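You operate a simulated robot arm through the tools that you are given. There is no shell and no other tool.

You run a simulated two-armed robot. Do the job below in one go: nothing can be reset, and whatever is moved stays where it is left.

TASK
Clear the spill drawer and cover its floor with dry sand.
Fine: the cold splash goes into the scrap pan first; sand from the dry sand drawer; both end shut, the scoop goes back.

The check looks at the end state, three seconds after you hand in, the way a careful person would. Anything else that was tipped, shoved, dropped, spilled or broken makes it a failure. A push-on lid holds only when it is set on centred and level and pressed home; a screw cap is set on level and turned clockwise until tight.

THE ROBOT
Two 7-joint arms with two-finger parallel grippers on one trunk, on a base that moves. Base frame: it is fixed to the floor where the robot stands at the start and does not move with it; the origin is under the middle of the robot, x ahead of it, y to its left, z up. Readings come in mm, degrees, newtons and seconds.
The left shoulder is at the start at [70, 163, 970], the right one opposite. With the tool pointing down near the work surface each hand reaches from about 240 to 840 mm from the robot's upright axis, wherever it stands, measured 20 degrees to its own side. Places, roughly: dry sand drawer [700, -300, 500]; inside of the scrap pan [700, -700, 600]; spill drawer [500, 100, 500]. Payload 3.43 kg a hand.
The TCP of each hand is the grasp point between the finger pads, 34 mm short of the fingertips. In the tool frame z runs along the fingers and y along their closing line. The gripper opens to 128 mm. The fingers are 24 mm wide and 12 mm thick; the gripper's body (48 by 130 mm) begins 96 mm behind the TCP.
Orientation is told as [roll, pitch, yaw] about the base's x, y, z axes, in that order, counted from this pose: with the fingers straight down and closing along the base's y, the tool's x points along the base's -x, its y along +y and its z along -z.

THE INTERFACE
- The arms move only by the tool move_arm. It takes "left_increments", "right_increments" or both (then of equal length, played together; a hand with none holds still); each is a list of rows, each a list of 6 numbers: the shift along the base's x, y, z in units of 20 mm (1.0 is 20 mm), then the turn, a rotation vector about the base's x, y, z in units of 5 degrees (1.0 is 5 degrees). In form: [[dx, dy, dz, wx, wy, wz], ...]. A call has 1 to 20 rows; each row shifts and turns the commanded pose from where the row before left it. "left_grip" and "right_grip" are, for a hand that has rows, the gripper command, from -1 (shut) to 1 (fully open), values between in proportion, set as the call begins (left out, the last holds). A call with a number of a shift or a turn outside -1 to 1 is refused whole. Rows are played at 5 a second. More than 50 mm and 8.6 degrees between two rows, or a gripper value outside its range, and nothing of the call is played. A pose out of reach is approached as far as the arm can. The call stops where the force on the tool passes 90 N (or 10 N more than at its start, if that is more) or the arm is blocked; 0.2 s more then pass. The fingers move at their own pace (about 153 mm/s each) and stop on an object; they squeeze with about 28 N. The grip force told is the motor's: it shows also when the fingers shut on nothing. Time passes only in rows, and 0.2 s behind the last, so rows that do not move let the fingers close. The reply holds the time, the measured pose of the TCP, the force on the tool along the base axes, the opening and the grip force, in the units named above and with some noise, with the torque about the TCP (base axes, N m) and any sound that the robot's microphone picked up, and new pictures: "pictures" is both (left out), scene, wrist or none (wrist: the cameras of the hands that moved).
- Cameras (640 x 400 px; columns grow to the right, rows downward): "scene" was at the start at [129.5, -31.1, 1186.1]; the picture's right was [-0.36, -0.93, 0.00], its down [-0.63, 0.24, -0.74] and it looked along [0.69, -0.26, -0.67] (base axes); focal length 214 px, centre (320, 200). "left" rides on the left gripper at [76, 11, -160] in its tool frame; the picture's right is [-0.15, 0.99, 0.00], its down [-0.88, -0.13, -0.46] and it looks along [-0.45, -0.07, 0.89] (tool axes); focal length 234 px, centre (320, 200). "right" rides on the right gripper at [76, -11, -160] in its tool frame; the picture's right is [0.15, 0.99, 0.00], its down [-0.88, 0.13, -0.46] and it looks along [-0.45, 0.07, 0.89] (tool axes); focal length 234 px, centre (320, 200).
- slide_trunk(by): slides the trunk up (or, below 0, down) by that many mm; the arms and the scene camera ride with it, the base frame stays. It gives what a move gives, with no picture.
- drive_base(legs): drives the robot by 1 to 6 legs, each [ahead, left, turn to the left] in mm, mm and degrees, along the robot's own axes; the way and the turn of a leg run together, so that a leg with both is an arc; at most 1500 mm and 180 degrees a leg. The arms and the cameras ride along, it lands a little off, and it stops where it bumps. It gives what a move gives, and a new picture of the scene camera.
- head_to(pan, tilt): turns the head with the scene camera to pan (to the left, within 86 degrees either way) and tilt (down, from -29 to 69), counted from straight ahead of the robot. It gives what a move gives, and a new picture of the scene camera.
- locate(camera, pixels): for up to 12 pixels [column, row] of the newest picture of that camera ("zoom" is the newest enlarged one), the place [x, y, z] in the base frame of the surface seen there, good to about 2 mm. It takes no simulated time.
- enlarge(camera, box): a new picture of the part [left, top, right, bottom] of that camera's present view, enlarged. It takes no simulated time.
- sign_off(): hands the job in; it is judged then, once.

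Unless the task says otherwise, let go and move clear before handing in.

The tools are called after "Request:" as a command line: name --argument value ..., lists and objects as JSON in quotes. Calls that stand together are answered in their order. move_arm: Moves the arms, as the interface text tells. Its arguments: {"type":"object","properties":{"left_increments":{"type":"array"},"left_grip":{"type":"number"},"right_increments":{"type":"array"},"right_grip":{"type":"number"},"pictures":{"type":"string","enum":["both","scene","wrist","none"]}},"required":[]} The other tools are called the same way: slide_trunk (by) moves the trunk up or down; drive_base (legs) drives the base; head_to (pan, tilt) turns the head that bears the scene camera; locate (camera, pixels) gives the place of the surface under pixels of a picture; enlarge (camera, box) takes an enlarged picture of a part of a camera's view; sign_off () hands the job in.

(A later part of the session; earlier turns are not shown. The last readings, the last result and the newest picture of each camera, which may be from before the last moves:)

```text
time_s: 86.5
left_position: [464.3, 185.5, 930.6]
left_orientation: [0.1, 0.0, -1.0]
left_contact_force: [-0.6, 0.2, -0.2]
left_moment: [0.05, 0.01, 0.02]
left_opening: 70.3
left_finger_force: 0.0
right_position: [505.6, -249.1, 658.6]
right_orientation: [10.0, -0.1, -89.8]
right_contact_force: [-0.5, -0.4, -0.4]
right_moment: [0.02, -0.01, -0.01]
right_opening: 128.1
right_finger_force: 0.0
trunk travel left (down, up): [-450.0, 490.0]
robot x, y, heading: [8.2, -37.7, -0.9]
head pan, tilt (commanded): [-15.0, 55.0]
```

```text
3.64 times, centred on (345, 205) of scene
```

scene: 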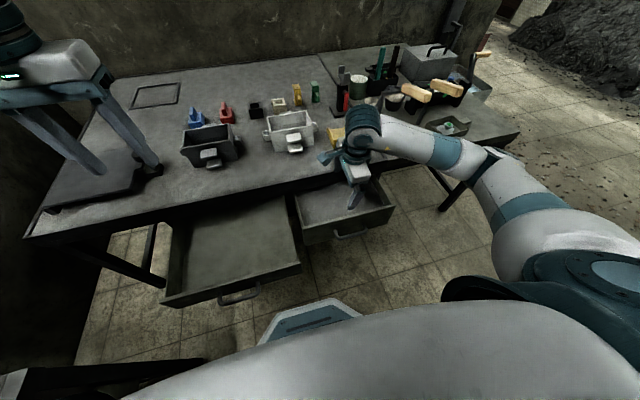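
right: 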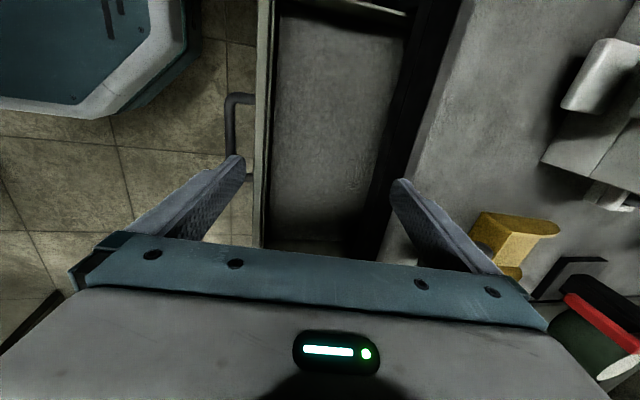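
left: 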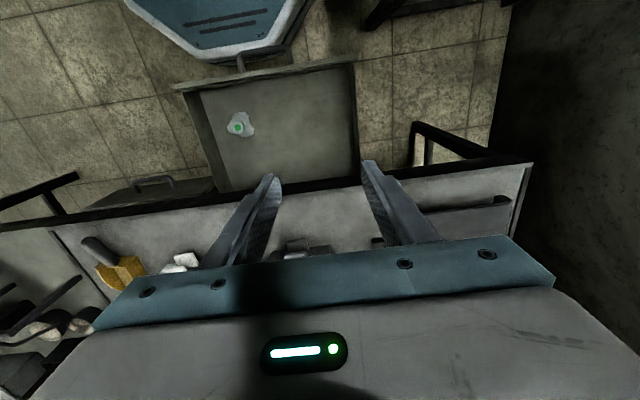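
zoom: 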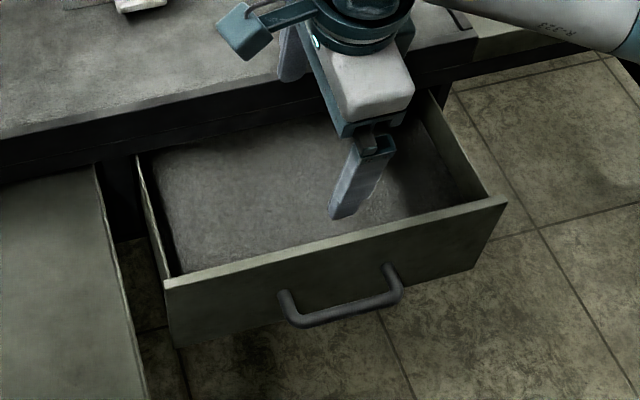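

The drawer's front is now at x≈456, so it's still ~140 mm open, with a smooth sand surface at z≈490–498. I'd rather stand further back for more working room, so I'll check the space behind me first.

Request:
head_to --pan 86 --tilt 35

Request:
head_to --pan -86 --tilt 35

```text
time_s: 88.3
left_position: [464.6, 185.3, 930.7]
left_orientation: [0.0, 0.0, -1.0]
left_contact_force: [-0.1, 0.5, -0.7]
left_moment: [0.02, 0.0, 0.02]
left_opening: 70.4
left_finger_force: 0.1
right_position: [504.3, -249.5, 657.9]
right_orientation: [10.0, -0.1, -89.8]
right_contact_force: [0.1, -0.6, -0.7]
right_moment: [0.02, -0.01, 0.0]
right_opening: 128.0
right_finger_force: 0.1
trunk travel left (down, up): [-450.0, 490.0]
robot x, y, heading: [7.7, -37.5, -1.2]
head pan, tilt (commanded): [85.9, 35.0]
```

scene: 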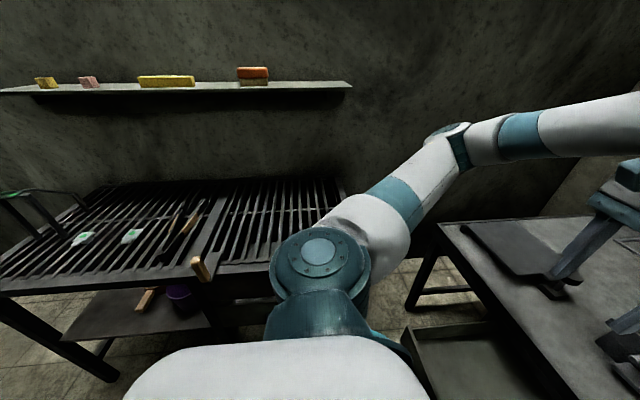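

```text
time_s: 90.9
left_position: [464.4, 185.7, 930.2]
left_orientation: [-0.1, 0.1, -1.0]
left_contact_force: [0.8, 0.0, 0.4]
left_moment: [0.0, -0.02, 0.01]
left_opening: 70.4
left_finger_force: 0.0
right_position: [504.9, -249.2, 658.3]
right_orientation: [10.1, -0.1, -89.8]
right_contact_force: [0.0, 0.1, -0.1]
right_moment: [0.0, 0.0, 0.01]
right_opening: 128.0
right_finger_force: 0.0
trunk travel left (down, up): [-450.0, 490.0]
robot x, y, heading: [6.9, -39.9, -1.1]
head pan, tilt (commanded): [-85.9, 35.0]
```

scene: 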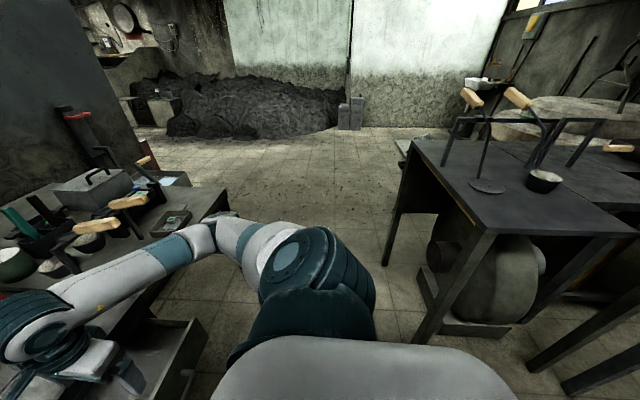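

Request:
locate --camera "scene" --pixels '[[580, 375], [600, 330], [630, 380], [535, 355], [490, 235], [415, 140], [640, 350], [560, 395]]'

Request:
enlarge --camera "scene" --box '[440, 240, 640, 400]'

```text
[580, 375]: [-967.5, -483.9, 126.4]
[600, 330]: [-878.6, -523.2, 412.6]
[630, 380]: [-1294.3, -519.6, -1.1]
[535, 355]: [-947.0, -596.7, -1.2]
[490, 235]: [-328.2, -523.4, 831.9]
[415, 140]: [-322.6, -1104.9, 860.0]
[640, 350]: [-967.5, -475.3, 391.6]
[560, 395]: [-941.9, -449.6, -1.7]
```

```text
2.50 times, centred on (540, 320) of scene
```

zoom: 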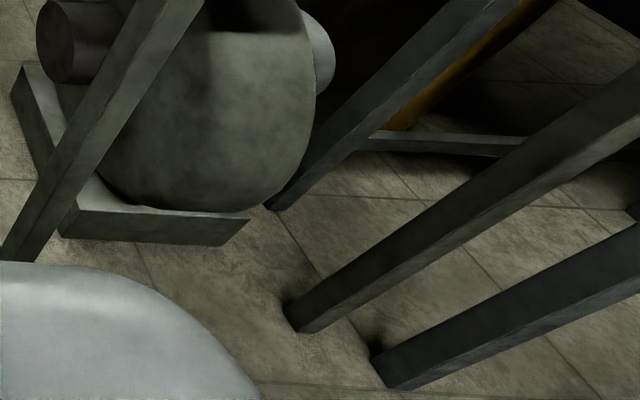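

Request:
head_to --pan 86 --tilt 45

```text
time_s: 93.5
left_position: [464.2, 185.8, 931.0]
left_orientation: [-0.1, 0.0, -1.0]
left_contact_force: [-0.3, 0.3, -0.9]
left_moment: [0.0, -0.02, 0.03]
left_opening: 70.2
left_finger_force: 0.0
right_position: [504.9, -250.2, 656.4]
right_orientation: [10.1, -0.1, -89.8]
right_contact_force: [-0.1, -0.8, -0.8]
right_moment: [-0.03, 0.02, 0.0]
right_opening: 128.0
right_finger_force: 0.0
trunk travel left (down, up): [-450.0, 490.0]
robot x, y, heading: [4.4, -37.7, -1.1]
head pan, tilt (commanded): [85.9, 45.0]
```

scene: 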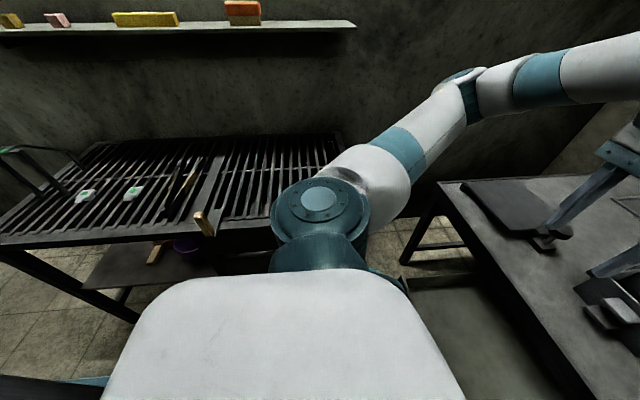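

Request:
locate --camera "scene" --pixels '[[206, 225], [150, 232], [5, 243], [340, 140], [235, 225], [120, 315], [30, 385], [80, 385], [10, 300], [70, 340]]'

```text
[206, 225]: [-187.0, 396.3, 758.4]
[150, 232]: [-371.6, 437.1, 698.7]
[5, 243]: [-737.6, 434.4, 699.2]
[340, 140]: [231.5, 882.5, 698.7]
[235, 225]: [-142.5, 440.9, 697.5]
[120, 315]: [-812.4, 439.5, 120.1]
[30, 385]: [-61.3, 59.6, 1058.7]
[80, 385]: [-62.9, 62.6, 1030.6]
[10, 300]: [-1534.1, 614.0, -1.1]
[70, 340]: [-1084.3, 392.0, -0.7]
```

Behind me is clear down to x≈-880, and the left-hand grid table starts at y≈437. I'll back up about 130 mm, straightening the 1° heading.

Request:
drive_base --legs '[[-130, 0, 1.1]]'

Request:
head_to --pan -10 --tilt 50

```text
time_s: 94.8
left_position: [332.2, 195.7, 930.7]
left_orientation: [-0.1, 0.0, 0.3]
left_contact_force: [-0.7, -0.4, -0.1]
left_moment: [0.01, -0.08, -0.01]
left_opening: 70.4
left_finger_force: 0.1
right_position: [383.7, -237.9, 658.4]
right_orientation: [10.1, -0.1, -88.6]
right_contact_force: [0.2, -0.4, 0.7]
right_moment: [-0.02, -0.02, 0.0]
right_opening: 128.1
right_finger_force: 0.0
trunk travel left (down, up): [-450.0, 490.0]
robot x, y, heading: [-120.0, -40.0, 0.0]
head pan, tilt (commanded): [85.9, 45.0]
```

scene: 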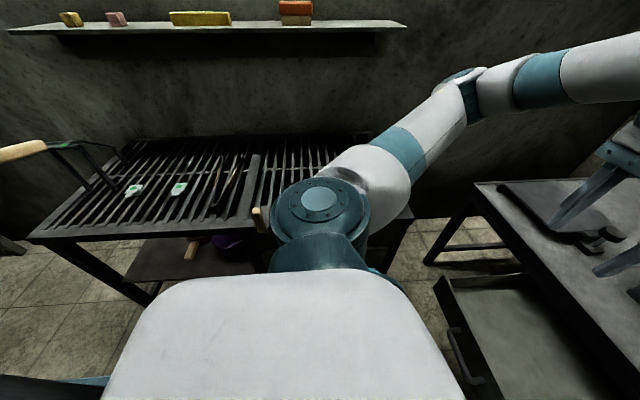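

```text
time_s: 96.5
left_position: [334.8, 196.8, 930.1]
left_orientation: [0.0, -0.2, 0.3]
left_contact_force: [0.2, -0.5, -0.1]
left_moment: [0.03, -0.01, -0.02]
left_opening: 70.5
left_finger_force: 0.2
right_position: [384.4, -238.0, 658.2]
right_orientation: [10.0, -0.1, -88.6]
right_contact_force: [0.2, 0.5, -0.6]
right_moment: [-0.03, 0.0, -0.01]
right_opening: 128.0
right_finger_force: 0.1
trunk travel left (down, up): [-450.0, 490.0]
robot x, y, heading: [-117.3, -39.1, 0.3]
head pan, tilt (commanded): [-10.0, 50.0]
```

scene: 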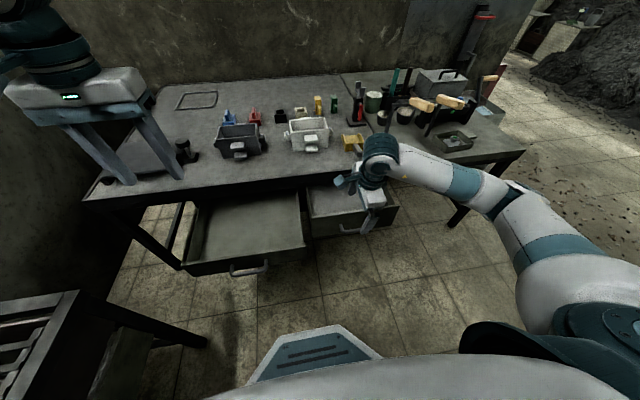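

Request:
move_arm --right_increments '[[-0.5, -0.4, -1, 0, 0, -0.28], [-0.47, -0.35, -1, 0, 0, 0], [0, 0, -1, 0, 0, 0], [0, 0, -1, 0, 0, 0]]' --pictures "wrist"

```text
time_s: 97.5
left_position: [334.3, 195.9, 931.1]
left_orientation: [0.0, 0.0, 0.2]
left_contact_force: [-0.5, 0.9, -0.5]
left_moment: [-0.02, 0.02, 0.0]
left_opening: 70.4
left_finger_force: 0.0
right_position: [365.8, -251.7, 578.2]
right_orientation: [9.9, -0.1, -89.9]
right_contact_force: [0.1, -0.7, 0.2]
right_moment: [-0.03, 0.01, 0.01]
right_opening: 128.0
right_finger_force: 0.1
trunk travel left (down, up): [-450.0, 490.0]
robot x, y, heading: [-120.0, -39.9, 0.3]
head pan, tilt (commanded): [-10.0, 50.0]
```

right: 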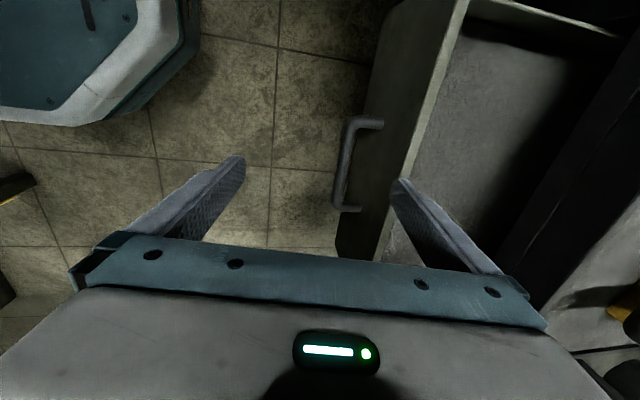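

Request:
locate --camera "right" --pixels '[[342, 170], [347, 170], [378, 125], [350, 208], [412, 130], [420, 130], [385, 160], [400, 190]]'

Request:
enlarge --camera "right" --box '[320, 90, 460, 230]'

```text
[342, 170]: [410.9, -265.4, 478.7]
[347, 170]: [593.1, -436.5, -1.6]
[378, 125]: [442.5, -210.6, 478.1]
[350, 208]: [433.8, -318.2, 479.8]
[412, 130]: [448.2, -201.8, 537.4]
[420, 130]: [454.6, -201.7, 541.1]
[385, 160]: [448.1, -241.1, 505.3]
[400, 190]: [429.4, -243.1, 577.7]
```

```text
2.86 times, centred on (390, 160) of right
```

zoom: 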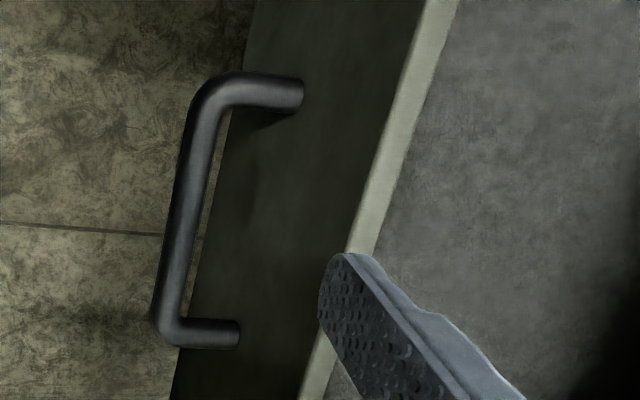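

Request:
move_arm --right_increments '[[-0.5, -0.5, -0.5, 0, 0, 0], [0, 0, -1, 0, 0, 0], [0, 0, -1, 0, 0, 0], [0, 0, -1, 0, 0, 0], [0, 0, -1, 0, 0, 0], [0, 0, -0.5, 0, 0, 0]]' --pictures "wrist"

```text
time_s: 98.9
left_position: [333.8, 196.5, 930.5]
left_orientation: [-0.1, 0.0, 0.1]
left_contact_force: [-0.1, 0.7, -0.3]
left_moment: [-0.01, 0.0, 0.01]
left_opening: 70.5
left_finger_force: 0.0
right_position: [354.5, -262.6, 477.3]
right_orientation: [10.0, -0.1, -89.9]
right_contact_force: [0.8, 0.2, 1.1]
right_moment: [0.02, -0.04, -0.02]
right_opening: 127.8
right_finger_force: 0.1
trunk travel left (down, up): [-450.0, 490.0]
robot x, y, heading: [-118.6, -40.0, 0.1]
head pan, tilt (commanded): [-10.0, 50.0]
```

right: 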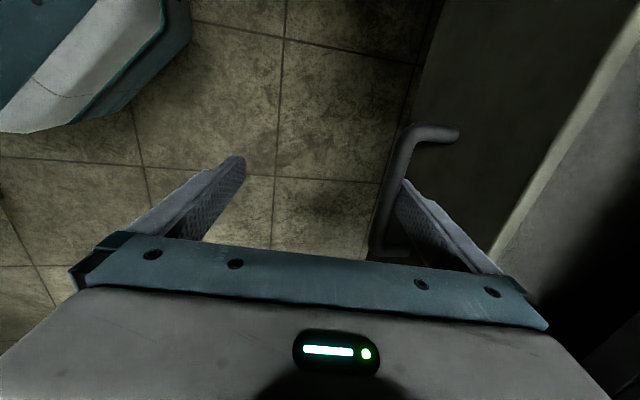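

The finger is hooked again. I'll pull the first 60 mm by driving slowly back, which leaves the arm more room for lifting out afterwards.

Request:
drive_base --legs '[[-30, 0, 0], [-30, 0, 0]]'

Request:
move_arm --right_increments '[[-0.3, 0, 0, 0, 0, 0], [-0.5, 0, 0, 0, 0, 0], [-0.5, 0, 0, 0, 0, 0], [-0.5, 0, 0, 0, 0, 0], [-0.5, 0, 0, 0, 0, 0], [-0.3, 0, 0, 0, 0, 0], [-0.15, 0, 0, 0, 0, 0]]'

```text
time_s: 100.1
left_position: [273.4, 196.0, 931.9]
left_orientation: [0.0, -0.1, 0.2]
left_contact_force: [-0.6, -1.2, 0.2]
left_moment: [-0.03, -0.06, 0.05]
left_opening: 70.6
left_finger_force: 0.0
right_position: [294.7, -264.2, 477.6]
right_orientation: [10.1, -0.1, -90.0]
right_contact_force: [0.1, 0.3, 0.0]
right_moment: [0.03, 0.03, -0.01]
right_opening: 128.0
right_finger_force: 0.1
trunk travel left (down, up): [-450.0, 490.0]
robot x, y, heading: [-180.1, -38.4, 0.1]
head pan, tilt (commanded): [-10.0, 50.0]
```

scene: 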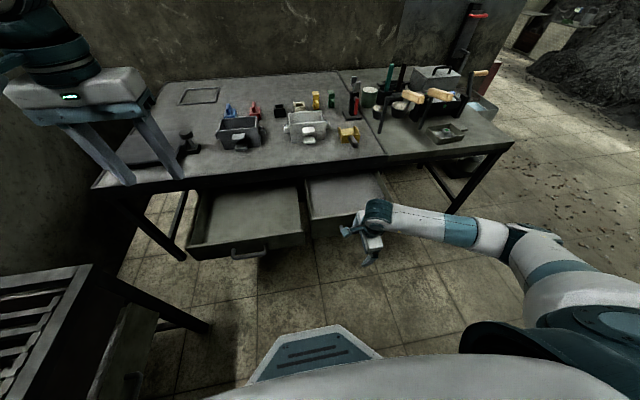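

```text
time_s: 101.7
left_position: [275.9, 196.3, 930.2]
left_orientation: [0.0, 0.0, 0.2]
left_contact_force: [-0.9, -0.2, 0.5]
left_moment: [0.01, -0.03, 0.01]
left_opening: 70.4
left_finger_force: 0.1
right_position: [241.7, -264.3, 476.2]
right_orientation: [10.0, -0.1, -90.0]
right_contact_force: [0.5, -0.1, 0.4]
right_moment: [0.0, -0.02, 0.03]
right_opening: 127.8
right_finger_force: 0.1
trunk travel left (down, up): [-450.0, 490.0]
robot x, y, heading: [-173.7, -39.6, 0.0]
head pan, tilt (commanded): [-10.0, 50.0]
```

scene: 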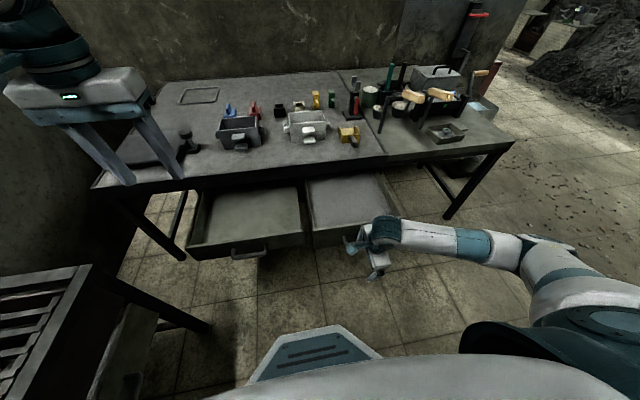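
right: 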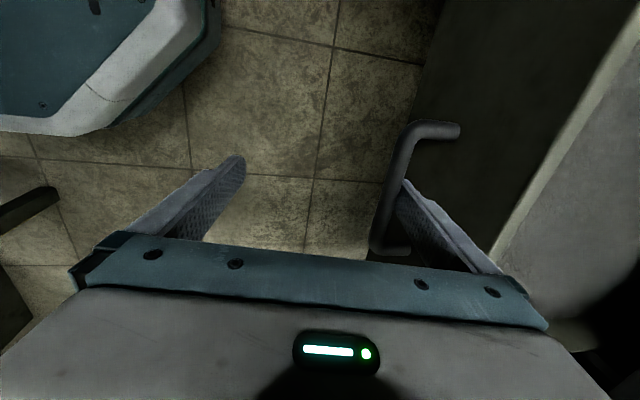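

Both drawers are now out to about the same extent. I'll ease the finger off the bar and lift straight up, checking reach along the way.

Request:
move_arm --right_increments '[[0.25, 0, 0, 0, 0, 0], [0, 0, 0.5, 0, 0, 0], [0, 0, 0.8, 0, 0, 0], [0, 0, 0.8, 0, 0, 0], [0, 0, 0.8, 0, 0, 0], [0, 0, 0.8, 0, 0, 0], [0, 0, 0.8, 0, 0, 0], [0, 0, 0.8, 0, 0, 0], [0, 0, 0.8, 0, 0, 0]]'

```text
time_s: 103.7
left_position: [275.2, 195.7, 931.2]
left_orientation: [0.0, 0.0, 0.2]
left_contact_force: [-0.6, 0.0, -0.2]
left_moment: [0.03, 0.01, 0.0]
left_opening: 70.4
left_finger_force: 0.1
right_position: [244.9, -263.8, 599.8]
right_orientation: [10.0, -0.1, -89.9]
right_contact_force: [-0.2, -0.1, 0.7]
right_moment: [0.01, 0.01, 0.0]
right_opening: 128.1
right_finger_force: 0.0
trunk travel left (down, up): [-450.0, 490.0]
robot x, y, heading: [-179.3, -37.1, 0.2]
head pan, tilt (commanded): [-10.0, 50.0]
```

scene: 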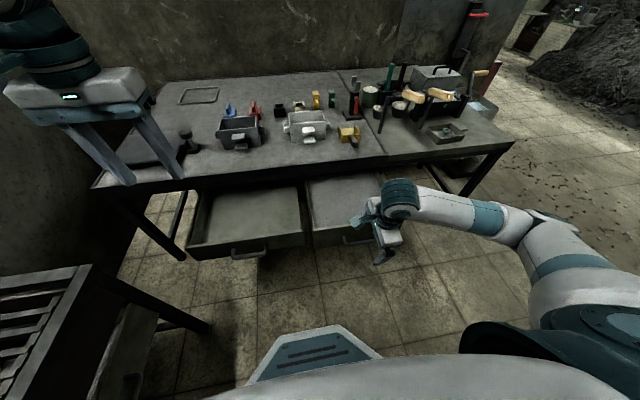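
right: 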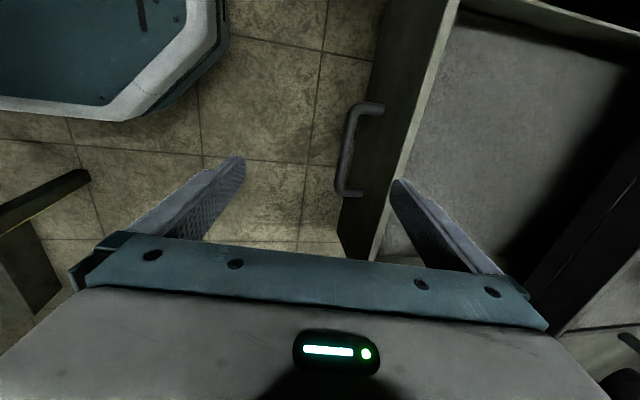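

The finger is out and the drawer stays open. Now I'll raise the hand and turn it back to the straight pose while moving forward over the table edge region.

Request:
move_arm --right_increments '[[0, 0, 1, 0, 1, 0], [0, 0, 1, 0, 1, 0], [0.2, 0, 1, 0, 0, 1], [0.3, 0, 1, 0, 0, 1], [0.4, 0, 1, 0, 0, 1], [0.5, 0, 1, 0, 0, 1], [0.5, 0, 1, 0, 0, 1], [0.5, 0, 1, 0, 0, 1], [0.5, 0, 1, 0, 0, 1], [0.5, 0, 1, 0, 0, 1], [0.5, 0, 1, 0, 0, 1], [0.5, 0, 0, 0, 0, 1], [0.5, 0, 0, 0, 0, 1], [0.5, 0, 0, 0, 0, 1], [0.5, 0, 0, 0, 0, 1], [0.5, 0, 0, 0, 0, 1], [0.5, 0, 0, 0, 0, 1], [0.5, 0, 0, 0, 0, 1], [0.5, 0, 0, 0, 0, 1], [0.5, 0, 0, 0, 0, 1]]'

```text
time_s: 107.9
left_position: [276.0, 196.0, 930.9]
left_orientation: [0.0, 0.0, 0.2]
left_contact_force: [0.2, -0.4, 0.8]
left_moment: [0.01, -0.02, -0.01]
left_opening: 70.3
left_finger_force: 0.0
right_position: [415.0, -264.3, 818.6]
right_orientation: [0.0, -0.2, 0.1]
right_contact_force: [1.1, -0.3, 0.1]
right_moment: [0.03, -0.01, 0.01]
right_opening: 127.9
right_finger_force: 0.0
trunk travel left (down, up): [-450.0, 490.0]
robot x, y, heading: [-178.9, -36.2, 0.2]
head pan, tilt (commanded): [-10.0, 50.0]
```

scene: 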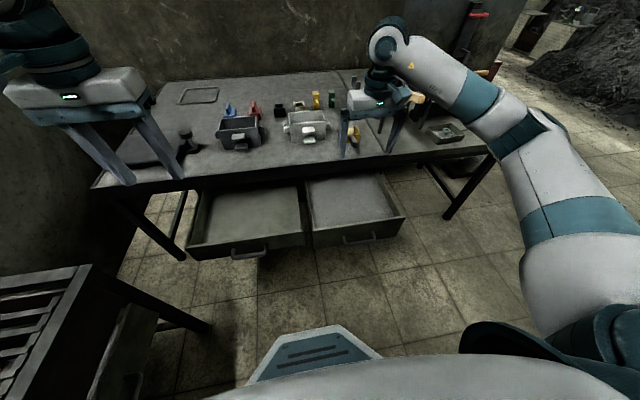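
right: 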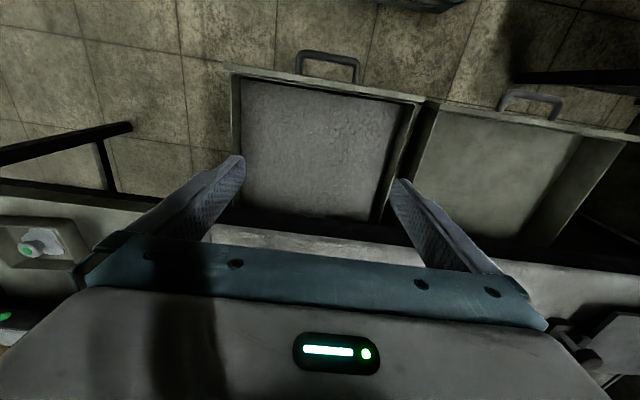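

Both drawers are open side by side. I'll enlarge the view and measure the sand surface, the drawer walls and the floor of the spill drawer.

Request:
enlarge --camera "right" --box '[210, 30, 640, 270]'

Request:
locate --camera "right" --pixels '[[240, 75], [250, 90], [290, 120], [330, 150], [370, 110], [390, 110], [300, 200], [350, 200], [260, 180], [330, 90], [415, 105], [403, 130]]'

Request:
locate --camera "scene" --pixels '[[315, 180], [370, 180], [320, 220], [380, 210], [345, 200], [403, 216], [312, 245], [200, 195], [290, 190], [210, 240], [290, 235], [189, 257]]'

```text
1.49 times, centred on (425, 150) of right
```

zoom: 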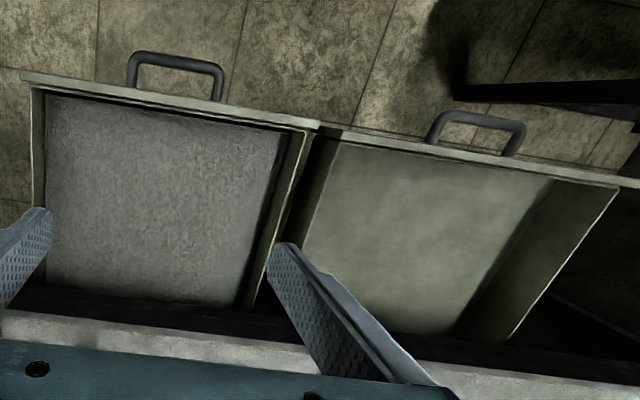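

```text
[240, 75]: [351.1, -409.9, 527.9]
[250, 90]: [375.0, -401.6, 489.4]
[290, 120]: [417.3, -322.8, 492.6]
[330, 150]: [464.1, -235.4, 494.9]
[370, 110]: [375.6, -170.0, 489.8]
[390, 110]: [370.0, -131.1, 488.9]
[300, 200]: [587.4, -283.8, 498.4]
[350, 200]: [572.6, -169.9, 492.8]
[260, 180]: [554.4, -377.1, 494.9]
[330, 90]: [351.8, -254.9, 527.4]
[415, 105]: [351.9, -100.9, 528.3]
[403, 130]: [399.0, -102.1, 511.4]
```

```text
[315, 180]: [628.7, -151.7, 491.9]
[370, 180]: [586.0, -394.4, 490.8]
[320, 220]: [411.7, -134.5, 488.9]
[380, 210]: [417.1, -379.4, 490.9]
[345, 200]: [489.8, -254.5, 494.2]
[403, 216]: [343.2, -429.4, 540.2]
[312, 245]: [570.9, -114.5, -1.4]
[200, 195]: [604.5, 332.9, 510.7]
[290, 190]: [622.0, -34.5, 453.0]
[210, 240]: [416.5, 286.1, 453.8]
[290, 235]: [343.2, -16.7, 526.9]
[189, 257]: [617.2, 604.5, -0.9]
```

The sand lies at z≈489–498 over x≥356, y -410 to -112. I'll drive forward 120 mm to get the scoop on the table within reach.

Request:
drive_base --legs '[[120, 0, 0]]'

Request:
move_arm --right_increments '[[0.5, -0.5, 0, 0, 0, 0], [0.5, -0.5, 0, 0, 0, 0], [0.5, -0.5, 0, 0, 0, 0], [0, 0, 0, 0, 0, 0]]' --right_grip 0

```text
time_s: 109.2
left_position: [394.4, 197.9, 929.7]
left_orientation: [0.0, 0.1, 0.2]
left_contact_force: [-0.1, -0.1, -0.6]
left_moment: [0.01, 0.04, -0.01]
left_opening: 70.6
left_finger_force: 0.2
right_position: [534.7, -263.2, 818.0]
right_orientation: [0.0, 0.1, 0.2]
right_contact_force: [1.0, 0.2, -0.7]
right_moment: [0.0, 0.01, 0.0]
right_opening: 127.9
right_finger_force: 0.0
trunk travel left (down, up): [-450.0, 490.0]
robot x, y, heading: [-61.0, -39.3, 0.3]
head pan, tilt (commanded): [-10.0, 50.0]
```

scene: 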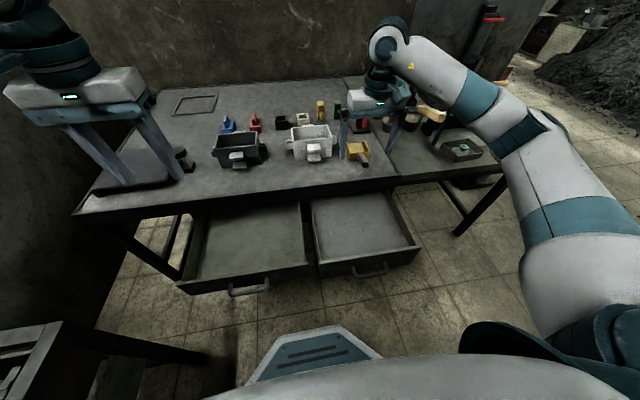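

```text
time_s: 110.2
left_position: [395.1, 198.5, 930.6]
left_orientation: [0.0, 0.1, 0.3]
left_contact_force: [0.3, -0.1, 0.9]
left_moment: [-0.01, -0.02, 0.01]
left_opening: 70.6
left_finger_force: 0.0
right_position: [564.7, -293.4, 820.3]
right_orientation: [0.0, -0.1, 0.3]
right_contact_force: [0.3, -0.8, -0.1]
right_moment: [0.0, 0.03, 0.02]
right_opening: 64.0
right_finger_force: 0.0
trunk travel left (down, up): [-450.0, 490.0]
robot x, y, heading: [-60.6, -39.0, -0.0]
head pan, tilt (commanded): [-10.0, 50.0]
```

scene: 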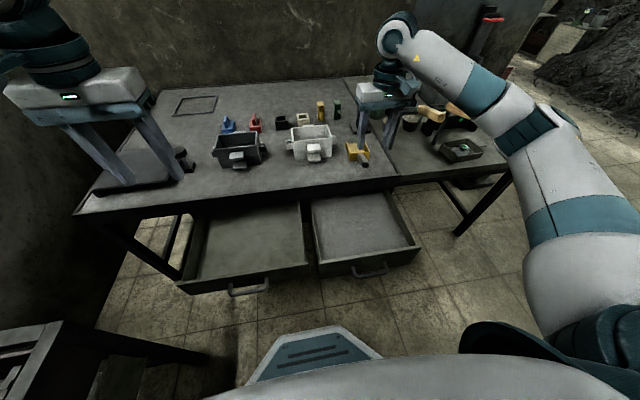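
right: 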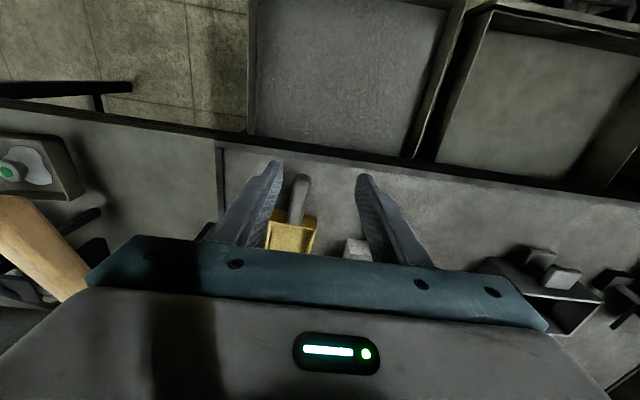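

Before lowering to the scoop I need to be sure the right forearm stays clear of the ladle's wooden handle near (430,113). I'll measure both.

Request:
locate --camera "scene" --pixels '[[430, 65], [470, 100], [490, 80], [510, 110], [530, 130], [430, 112], [440, 118], [420, 108], [400, 40], [395, 95]]'

Request:
enlarge --camera "scene" --box '[320, 20, 560, 190]'

Request:
enlarge --camera "right" --box '[200, 120, 440, 270]'

Request:
locate --camera "right" --pixels '[[302, 178], [300, 195], [295, 215], [290, 195], [307, 195], [273, 220], [312, 218], [268, 250], [315, 250], [292, 235]]'

```text
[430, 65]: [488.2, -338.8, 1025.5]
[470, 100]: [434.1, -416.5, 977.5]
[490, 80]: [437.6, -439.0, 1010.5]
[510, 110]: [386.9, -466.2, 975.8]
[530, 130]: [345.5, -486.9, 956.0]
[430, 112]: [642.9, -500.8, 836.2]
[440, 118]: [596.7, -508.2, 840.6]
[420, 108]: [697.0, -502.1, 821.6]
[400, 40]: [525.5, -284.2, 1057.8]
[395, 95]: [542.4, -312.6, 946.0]
```

```text
2.35 times, centred on (440, 105) of scene
```

zoom: 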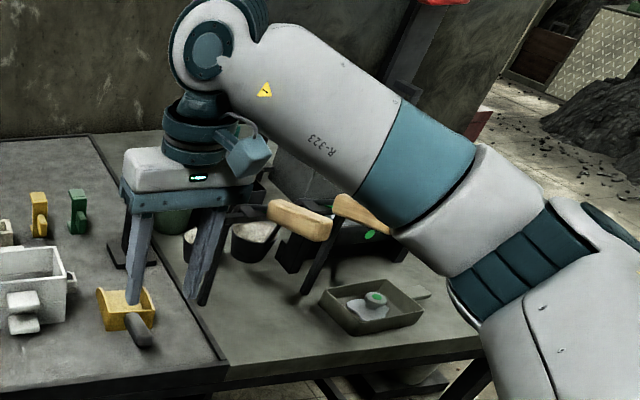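

```text
2.67 times, centred on (320, 195) of right
```

zoom: 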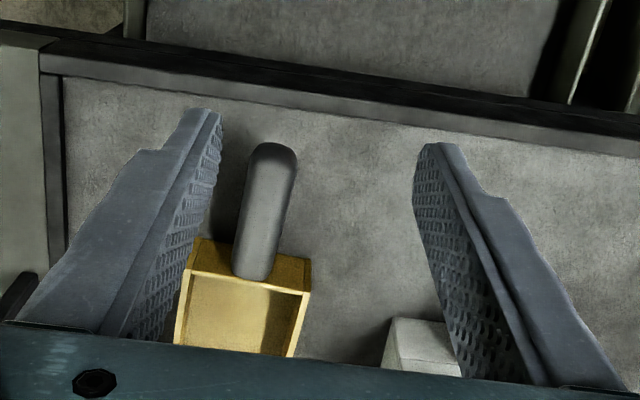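

```text
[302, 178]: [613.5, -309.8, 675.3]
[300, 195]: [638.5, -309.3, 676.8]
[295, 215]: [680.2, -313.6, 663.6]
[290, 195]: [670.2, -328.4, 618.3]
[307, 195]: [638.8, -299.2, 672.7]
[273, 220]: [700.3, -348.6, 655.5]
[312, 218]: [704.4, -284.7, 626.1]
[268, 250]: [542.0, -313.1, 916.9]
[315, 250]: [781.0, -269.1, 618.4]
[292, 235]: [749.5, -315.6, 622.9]
```

The forearm stays at x≈350–490, well behind the handle end at x 596. The scoop handle is at [613–665, -310], top z 676, with the bowl open toward +x. I'll move over it and down to z≈720 first.

Request:
move_arm --right_increments '[[0.9, -0.22, 0, 0, 0, -0.2], [0.9, -0.22, 0, 0, 0, -0.2], [0.9, -0.22, 0, 0, 0, -0.2], [0.85, -0.2, 0, 0, 0, 0], [0, 0, -1, 0, 0, 0], [0, 0, -1, 0, 0, 0], [0, 0, -1, 0, 0, 0], [0, 0, -1, 0, 0, 0], [0, 0, -0.8, 0, 0, 0]]'

```text
time_s: 112.2
left_position: [393.2, 196.8, 930.9]
left_orientation: [0.0, 0.1, 0.3]
left_contact_force: [-0.1, 0.9, 0.9]
left_moment: [0.0, -0.01, 0.06]
left_opening: 70.7
left_finger_force: 0.0
right_position: [636.3, -310.6, 723.1]
right_orientation: [-0.1, 0.0, -2.8]
right_contact_force: [-0.1, -0.3, -0.4]
right_moment: [-0.02, 0.0, 0.02]
right_opening: 63.9
right_finger_force: 0.1
trunk travel left (down, up): [-450.0, 490.0]
robot x, y, heading: [-58.2, -37.2, -0.0]
head pan, tilt (commanded): [-10.0, 50.0]
```

scene: 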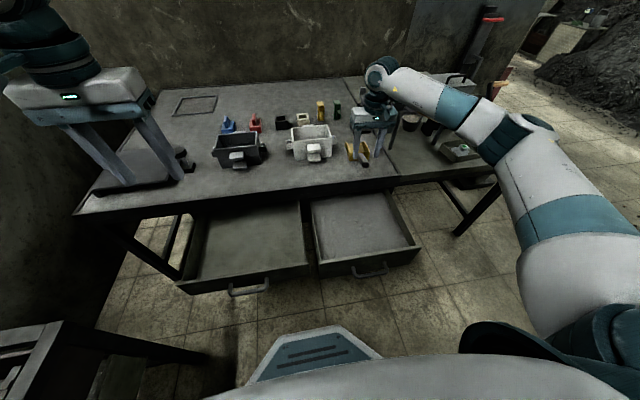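
right: 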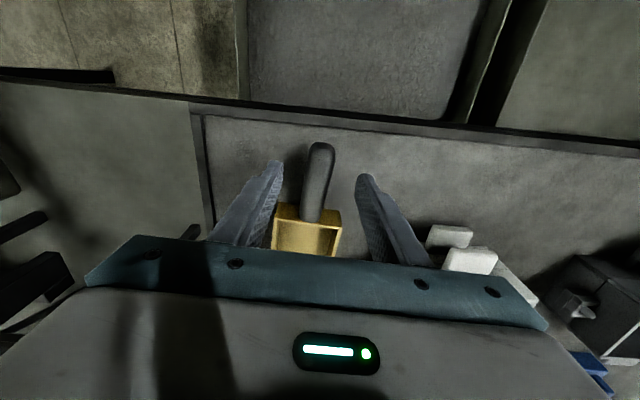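

Request:
locate --camera "scene" --pixels '[[415, 88], [445, 105], [470, 120], [480, 130], [500, 140], [440, 115], [465, 135], [410, 122]]'

Request:
enlarge --camera "scene" --box '[330, 50, 530, 190]'

Request:
locate --camera "right" --pixels '[[322, 148], [318, 180], [313, 210], [307, 180], [328, 180], [274, 215], [340, 222]]'

```text
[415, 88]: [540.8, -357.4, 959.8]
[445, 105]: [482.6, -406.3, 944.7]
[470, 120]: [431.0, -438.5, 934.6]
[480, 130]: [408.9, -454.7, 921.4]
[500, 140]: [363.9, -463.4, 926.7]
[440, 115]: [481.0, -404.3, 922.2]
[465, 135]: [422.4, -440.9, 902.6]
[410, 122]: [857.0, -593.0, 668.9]
```

```text
2.86 times, centred on (430, 120) of scene
```

zoom: 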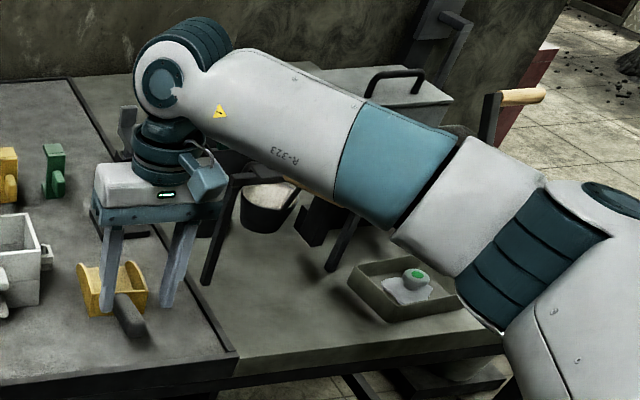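

```text
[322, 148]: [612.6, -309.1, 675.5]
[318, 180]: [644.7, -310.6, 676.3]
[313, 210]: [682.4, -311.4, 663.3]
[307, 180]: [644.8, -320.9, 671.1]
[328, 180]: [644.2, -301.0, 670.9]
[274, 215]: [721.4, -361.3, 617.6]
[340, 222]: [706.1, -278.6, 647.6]
```

The forearm is clear and the handle is centred between the fingers. I'll go down 58 mm and close on it.

Request:
move_arm --right_increments '[[0, 0, -1, 0, 0, 0], [0, 0, -1, 0, 0, 0], [0, 0, -0.9, 0, 0, 0], [0, 0, 0, 0, 0, 0]]' --pictures "none"

Request:
move_arm --right_increments '[[0, 0, 0, 0, 0, 0], [0, 0, 0, 0, 0, 0], [0, 0, 0, 0, 0, 0], [0, 0, 0, 0, 0, 0]]' --right_grip -1 --pictures "wrist"

```text
time_s: 113.2
left_position: [392.8, 198.7, 931.1]
left_orientation: [0.0, 0.1, 0.4]
left_contact_force: [0.5, 1.0, 0.6]
left_moment: [-0.03, 0.02, -0.01]
left_opening: 70.4
left_finger_force: 0.1
right_position: [635.1, -308.0, 666.0]
right_orientation: [0.0, -0.1, -2.7]
right_contact_force: [-0.6, 0.2, -0.8]
right_moment: [0.0, -0.01, 0.0]
right_opening: 64.0
right_finger_force: 0.1
trunk travel left (down, up): [-450.0, 490.0]
robot x, y, heading: [-61.9, -37.0, 0.5]
head pan, tilt (commanded): [-10.0, 50.0]
```

```text
time_s: 114.2
left_position: [395.0, 196.3, 930.3]
left_orientation: [0.0, 0.0, 0.3]
left_contact_force: [0.2, 0.1, 1.0]
left_moment: [0.01, 0.0, 0.03]
left_opening: 70.7
left_finger_force: 0.1
right_position: [635.5, -309.3, 664.7]
right_orientation: [0.0, 0.0, -2.8]
right_contact_force: [0.4, 0.2, 0.7]
right_moment: [-0.02, 0.14, 0.0]
right_opening: 25.6
right_finger_force: 27.5
trunk travel left (down, up): [-450.0, 490.0]
robot x, y, heading: [-60.5, -38.6, 0.4]
head pan, tilt (commanded): [-10.0, 50.0]
```

right: 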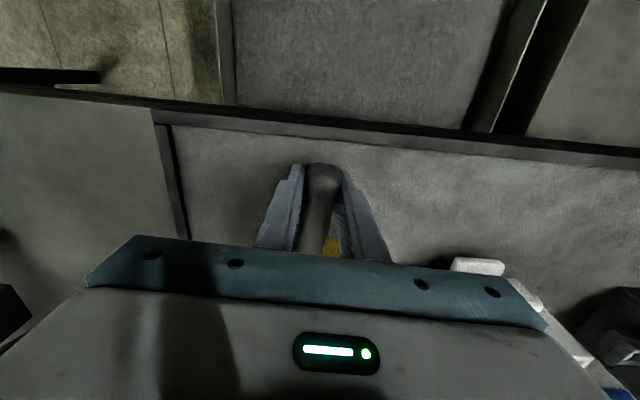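

The scoop is gripped (25.6 mm, 27.5 N). Its resting pose is TCP [635.5, -309.3, 664.7] at yaw -2.8, which I'll need for putting it back. I'll lift it and bring it back over the sand drawer.

Request:
move_arm --right_increments '[[0, 0, 0.5, 0, 0, 0], [0, 0, 0.7, 0, 0, 0], [0, 0, 1, 0, 0, 0], [0, 0, 1, 0, 0, 0], [0, 0, 1, 0, 0, 0], [0, 0, 0.5, 0, 0, 0], [-0.8, 0, 0, 0, 0, 0], [-0.8, 0, 0, 0, 0, 0], [-0.8, 0.2, 0, 0, 0, 0], [-0.8, 0.2, 0, 0, 0, 0], [-0.8, 0.2, 0, 0, 0, 0], [-0.8, 0.2, 0, 0, 0, 0], [-0.8, 0.2, 0, 0, 0, 0], [-0.8, 0.2, 0, 0, 0, 0], [-0.8, 0.2, 0, 0, 0, 0], [-0.8, 0.2, 0, 0, 0, 0], [-0.8, 0.2, 0, 0, 0, 0], [-0.8, 0.2, 0, 0, 0, 0], [-0.8, 0.2, 0, 0, 0, 0]]'

```text
time_s: 118.2
left_position: [394.3, 197.6, 931.8]
left_orientation: [0.0, -0.1, 0.3]
left_contact_force: [0.2, 0.4, -0.3]
left_moment: [0.0, -0.03, 0.02]
left_opening: 70.3
left_finger_force: 0.0
right_position: [425.1, -265.4, 758.7]
right_orientation: [0.0, 0.0, -2.8]
right_contact_force: [-0.6, -0.1, -1.8]
right_moment: [0.04, 0.14, -0.01]
right_opening: 25.8
right_finger_force: 28.2
trunk travel left (down, up): [-450.0, 490.0]
robot x, y, heading: [-57.5, -35.6, 0.4]
head pan, tilt (commanded): [-10.0, 50.0]
```

scene: 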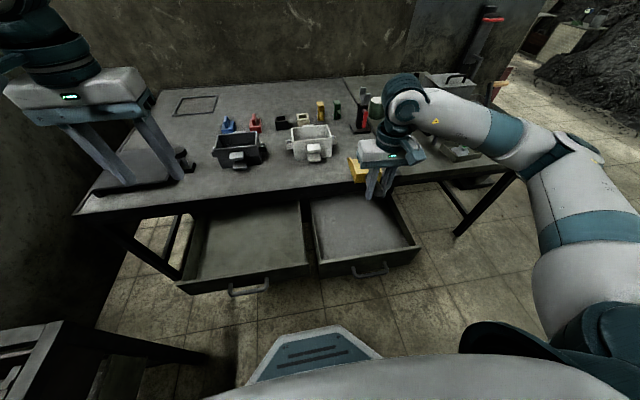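
right: 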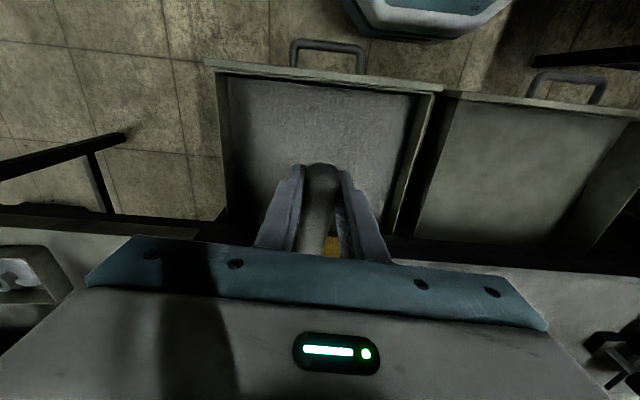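

The scoop is held level over the sand drawer. I'll turn the left hand so its camera looks back across both drawers, and bring the scoop down nose-first to just above the sand.

Request:
move_arm --left_increments '[[0, 0.3, 0, 0, 0, -1], [0, 0.3, 0, 0, 0, -1], [0, 0.3, 0, 0, 0, -1], [0, 0.3, 0, 0, 0, -1], [0, 0.3, 0, 0, 0, -1], [0, 0.3, 0, 0, 0, -1], [0, 0.3, 0, 0, 0, -1], [0, 0.3, 0, 0, 0, -1], [0, 0.3, 0, 0, 0, -1], [0, 0.3, 0, 0, 0, -1], [0, 0.3, 0, 0, 0, -1], [0, 0.3, 0, 0, 0, -1], [0, 0.3, 0, 0, 0, -1], [0, 0.3, 0, 0, 0, -1], [0, 0.3, 0, 0, 0, -1], [0, 0.3, 0, 0, 0, -1], [0, 0, 0, 0, 0, -1], [0, 0, 0, 0, 0, -1]]' --right_increments '[[-0.3, 0, -0.5, 0, 0, 0.56], [-0.3, 0, -0.5, 0, 0, 0], [-0.3, 0, -0.5, 0, 0, 0], [-0.3, 0, -0.5, 0, 0.5, 0], [-0.3, 0, -0.5, 0, 0.5, 0], [0, 0, -0.5, 0, 0.5, 0], [0, 0, -0.5, 0, 0.5, 0], [0, 0, -0.5, 0, 0.5, 0], [0, 0, -0.5, 0, 0.5, 0], [0, 0, -0.5, 0, 0.5, 0], [0, 0, -0.5, 0, 0.5, 0], [0, 0, -0.5, 0, 0, 0], [0, 0, -0.5, 0, 0, 0], [0, 0, -0.5, 0, 0, 0], [0, 0, -0.3, 0, 0, 0], [0, 0, 0, 0, 0, 0], [0, 0, 0, 0, 0, 0], [0, 0, 0, 0, 0, 0]]'

```text
time_s: 122.0
left_position: [394.5, 293.6, 929.9]
left_orientation: [0.0, 0.0, -89.7]
left_contact_force: [-0.3, 0.6, -0.7]
left_moment: [-0.02, -0.02, 0.01]
left_opening: 70.5
left_finger_force: 0.0
right_position: [397.4, -264.4, 611.8]
right_orientation: [-0.1, 20.0, 0.0]
right_contact_force: [-0.4, -0.4, -1.6]
right_moment: [-0.02, 0.12, 0.01]
right_opening: 25.5
right_finger_force: 27.5
trunk travel left (down, up): [-450.0, 490.0]
robot x, y, heading: [-57.6, -39.1, 0.1]
head pan, tilt (commanded): [-10.0, 50.0]
```

scene: 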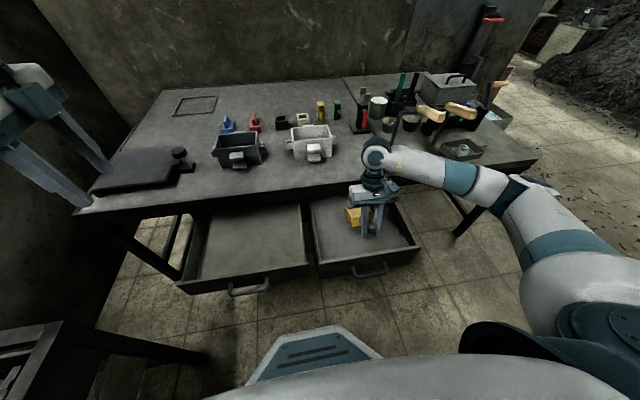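
right: 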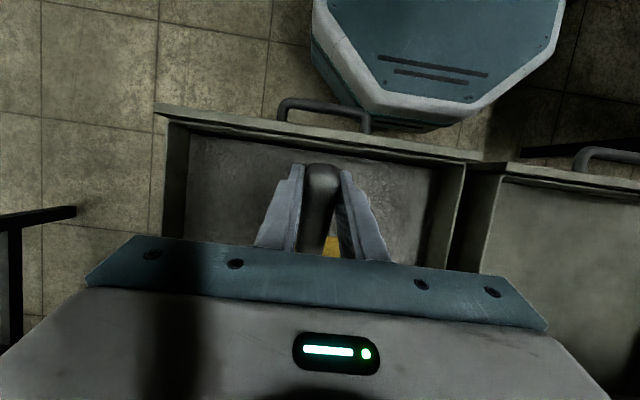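
left: 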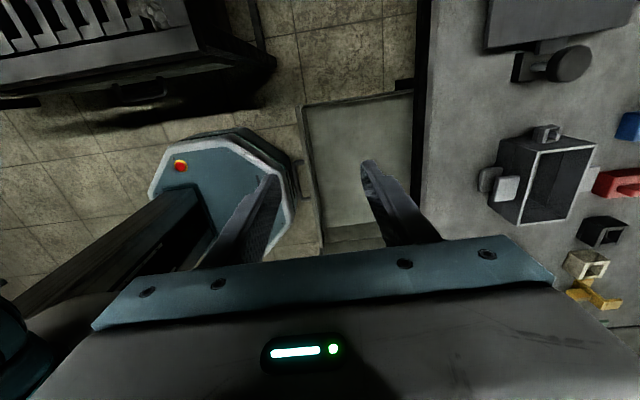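

Request:
enlarge --camera "scene" --box '[290, 150, 450, 290]'

Request:
locate --camera "scene" --pixels '[[352, 215], [350, 225], [348, 208], [360, 210], [340, 230], [330, 200], [395, 215], [400, 240]]'

```text
2.86 times, centred on (370, 220) of scene
```

zoom: 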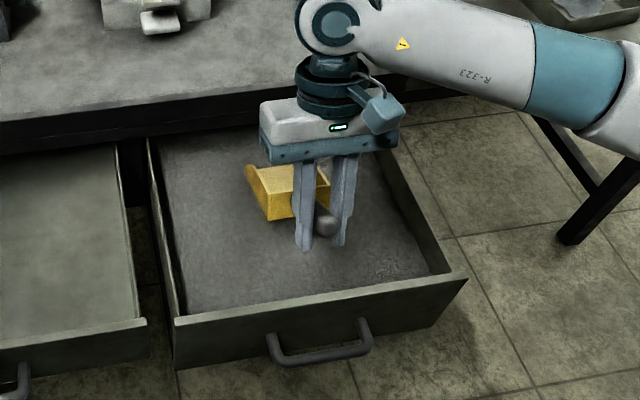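

```text
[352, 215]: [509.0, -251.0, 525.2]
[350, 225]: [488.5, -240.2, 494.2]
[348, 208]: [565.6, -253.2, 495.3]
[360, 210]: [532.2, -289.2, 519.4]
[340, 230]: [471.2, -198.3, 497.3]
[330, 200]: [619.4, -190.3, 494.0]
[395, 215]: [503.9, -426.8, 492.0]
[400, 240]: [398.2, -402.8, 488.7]
```

The bowl's lip is at about [500, -255, 528], hanging over the sand. I'll plunge the lip about 25 mm into the sand, nose down, and check the force.

Request:
move_arm --right_increments '[[0, 0, -0.6, 0, 0, 0], [0, 0, -0.6, 0, 0, 0], [0, 0, -0.6, 0, 0, 0], [0.25, 0, -0.45, 0, 0, 0], [0.25, 0, -0.45, 0, 0, 0], [0.25, 0, -0.45, 0, 0, 0]]' --pictures "scene"

Request:
enlarge --camera "scene" --box '[290, 150, 450, 290]'

```text
time_s: 123.4
left_position: [392.3, 293.4, 929.9]
left_orientation: [0.0, 0.1, -89.8]
left_contact_force: [0.0, -0.5, -0.5]
left_moment: [0.02, 0.01, 0.01]
left_opening: 70.4
left_finger_force: 0.0
right_position: [413.5, -266.8, 548.0]
right_orientation: [0.0, 19.9, 0.0]
right_contact_force: [0.5, 0.3, -3.5]
right_moment: [0.0, 0.21, -0.02]
right_opening: 26.1
right_finger_force: 27.6
trunk travel left (down, up): [-450.0, 490.0]
robot x, y, heading: [-58.7, -36.3, 0.3]
head pan, tilt (commanded): [-10.0, 50.0]
```

scene: 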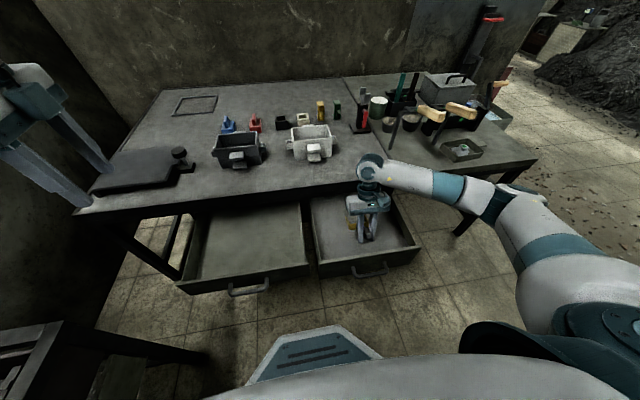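

```text
2.86 times, centred on (370, 220) of scene
```

zoom: 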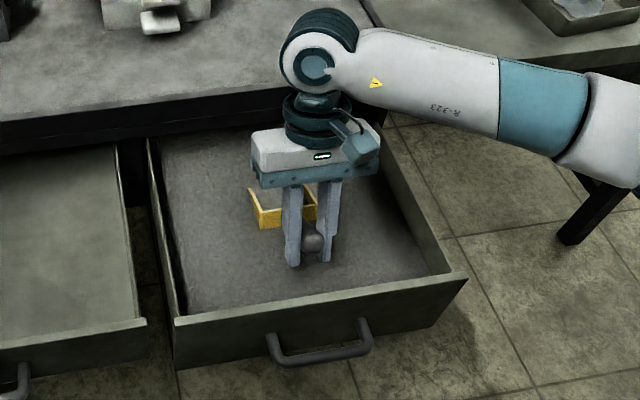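

The vertical load went from -1.6 N to -3.5 N, so the bowl is already taking sand. I'll push forward with a shallower nose angle to fill it.

Request:
move_arm --right_increments '[[0.35, 0, -0.25, 0, -0.5, 0], [0.35, 0, -0.25, 0, -0.5, 0], [0.35, 0, -0.25, 0, -0.5, 0], [0.35, 0, -0.25, 0, -0.5, 0], [0.4, 0, 0, 0, 0, 0], [0.4, 0, 0, 0, 0, 0], [0.4, 0, 0, 0, 0, 0], [0.4, 0, 0, 0, -0.5, 0], [0, 0, 0, 0, -0.5, 0]]' --pictures "scene"

Request:
enlarge --camera "scene" --box '[290, 150, 450, 290]'

```text
time_s: 125.4
left_position: [393.6, 294.2, 929.6]
left_orientation: [0.0, -0.1, -89.7]
left_contact_force: [0.0, -0.1, 0.5]
left_moment: [-0.02, -0.01, 0.01]
left_opening: 70.6
left_finger_force: 0.2
right_position: [472.3, -266.7, 529.2]
right_orientation: [0.0, 4.9, 0.0]
right_contact_force: [-0.7, -0.3, -5.4]
right_moment: [0.0, 0.39, 0.0]
right_opening: 26.2
right_finger_force: 28.3
trunk travel left (down, up): [-450.0, 490.0]
robot x, y, heading: [-60.8, -35.2, 0.4]
head pan, tilt (commanded): [-10.0, 50.0]
```

scene: 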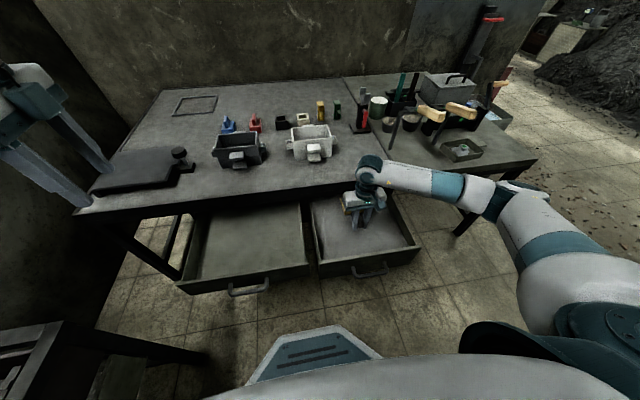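

```text
2.86 times, centred on (370, 220) of scene
```

zoom: 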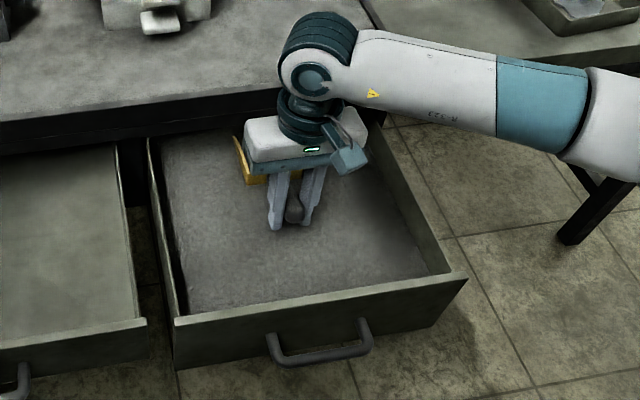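

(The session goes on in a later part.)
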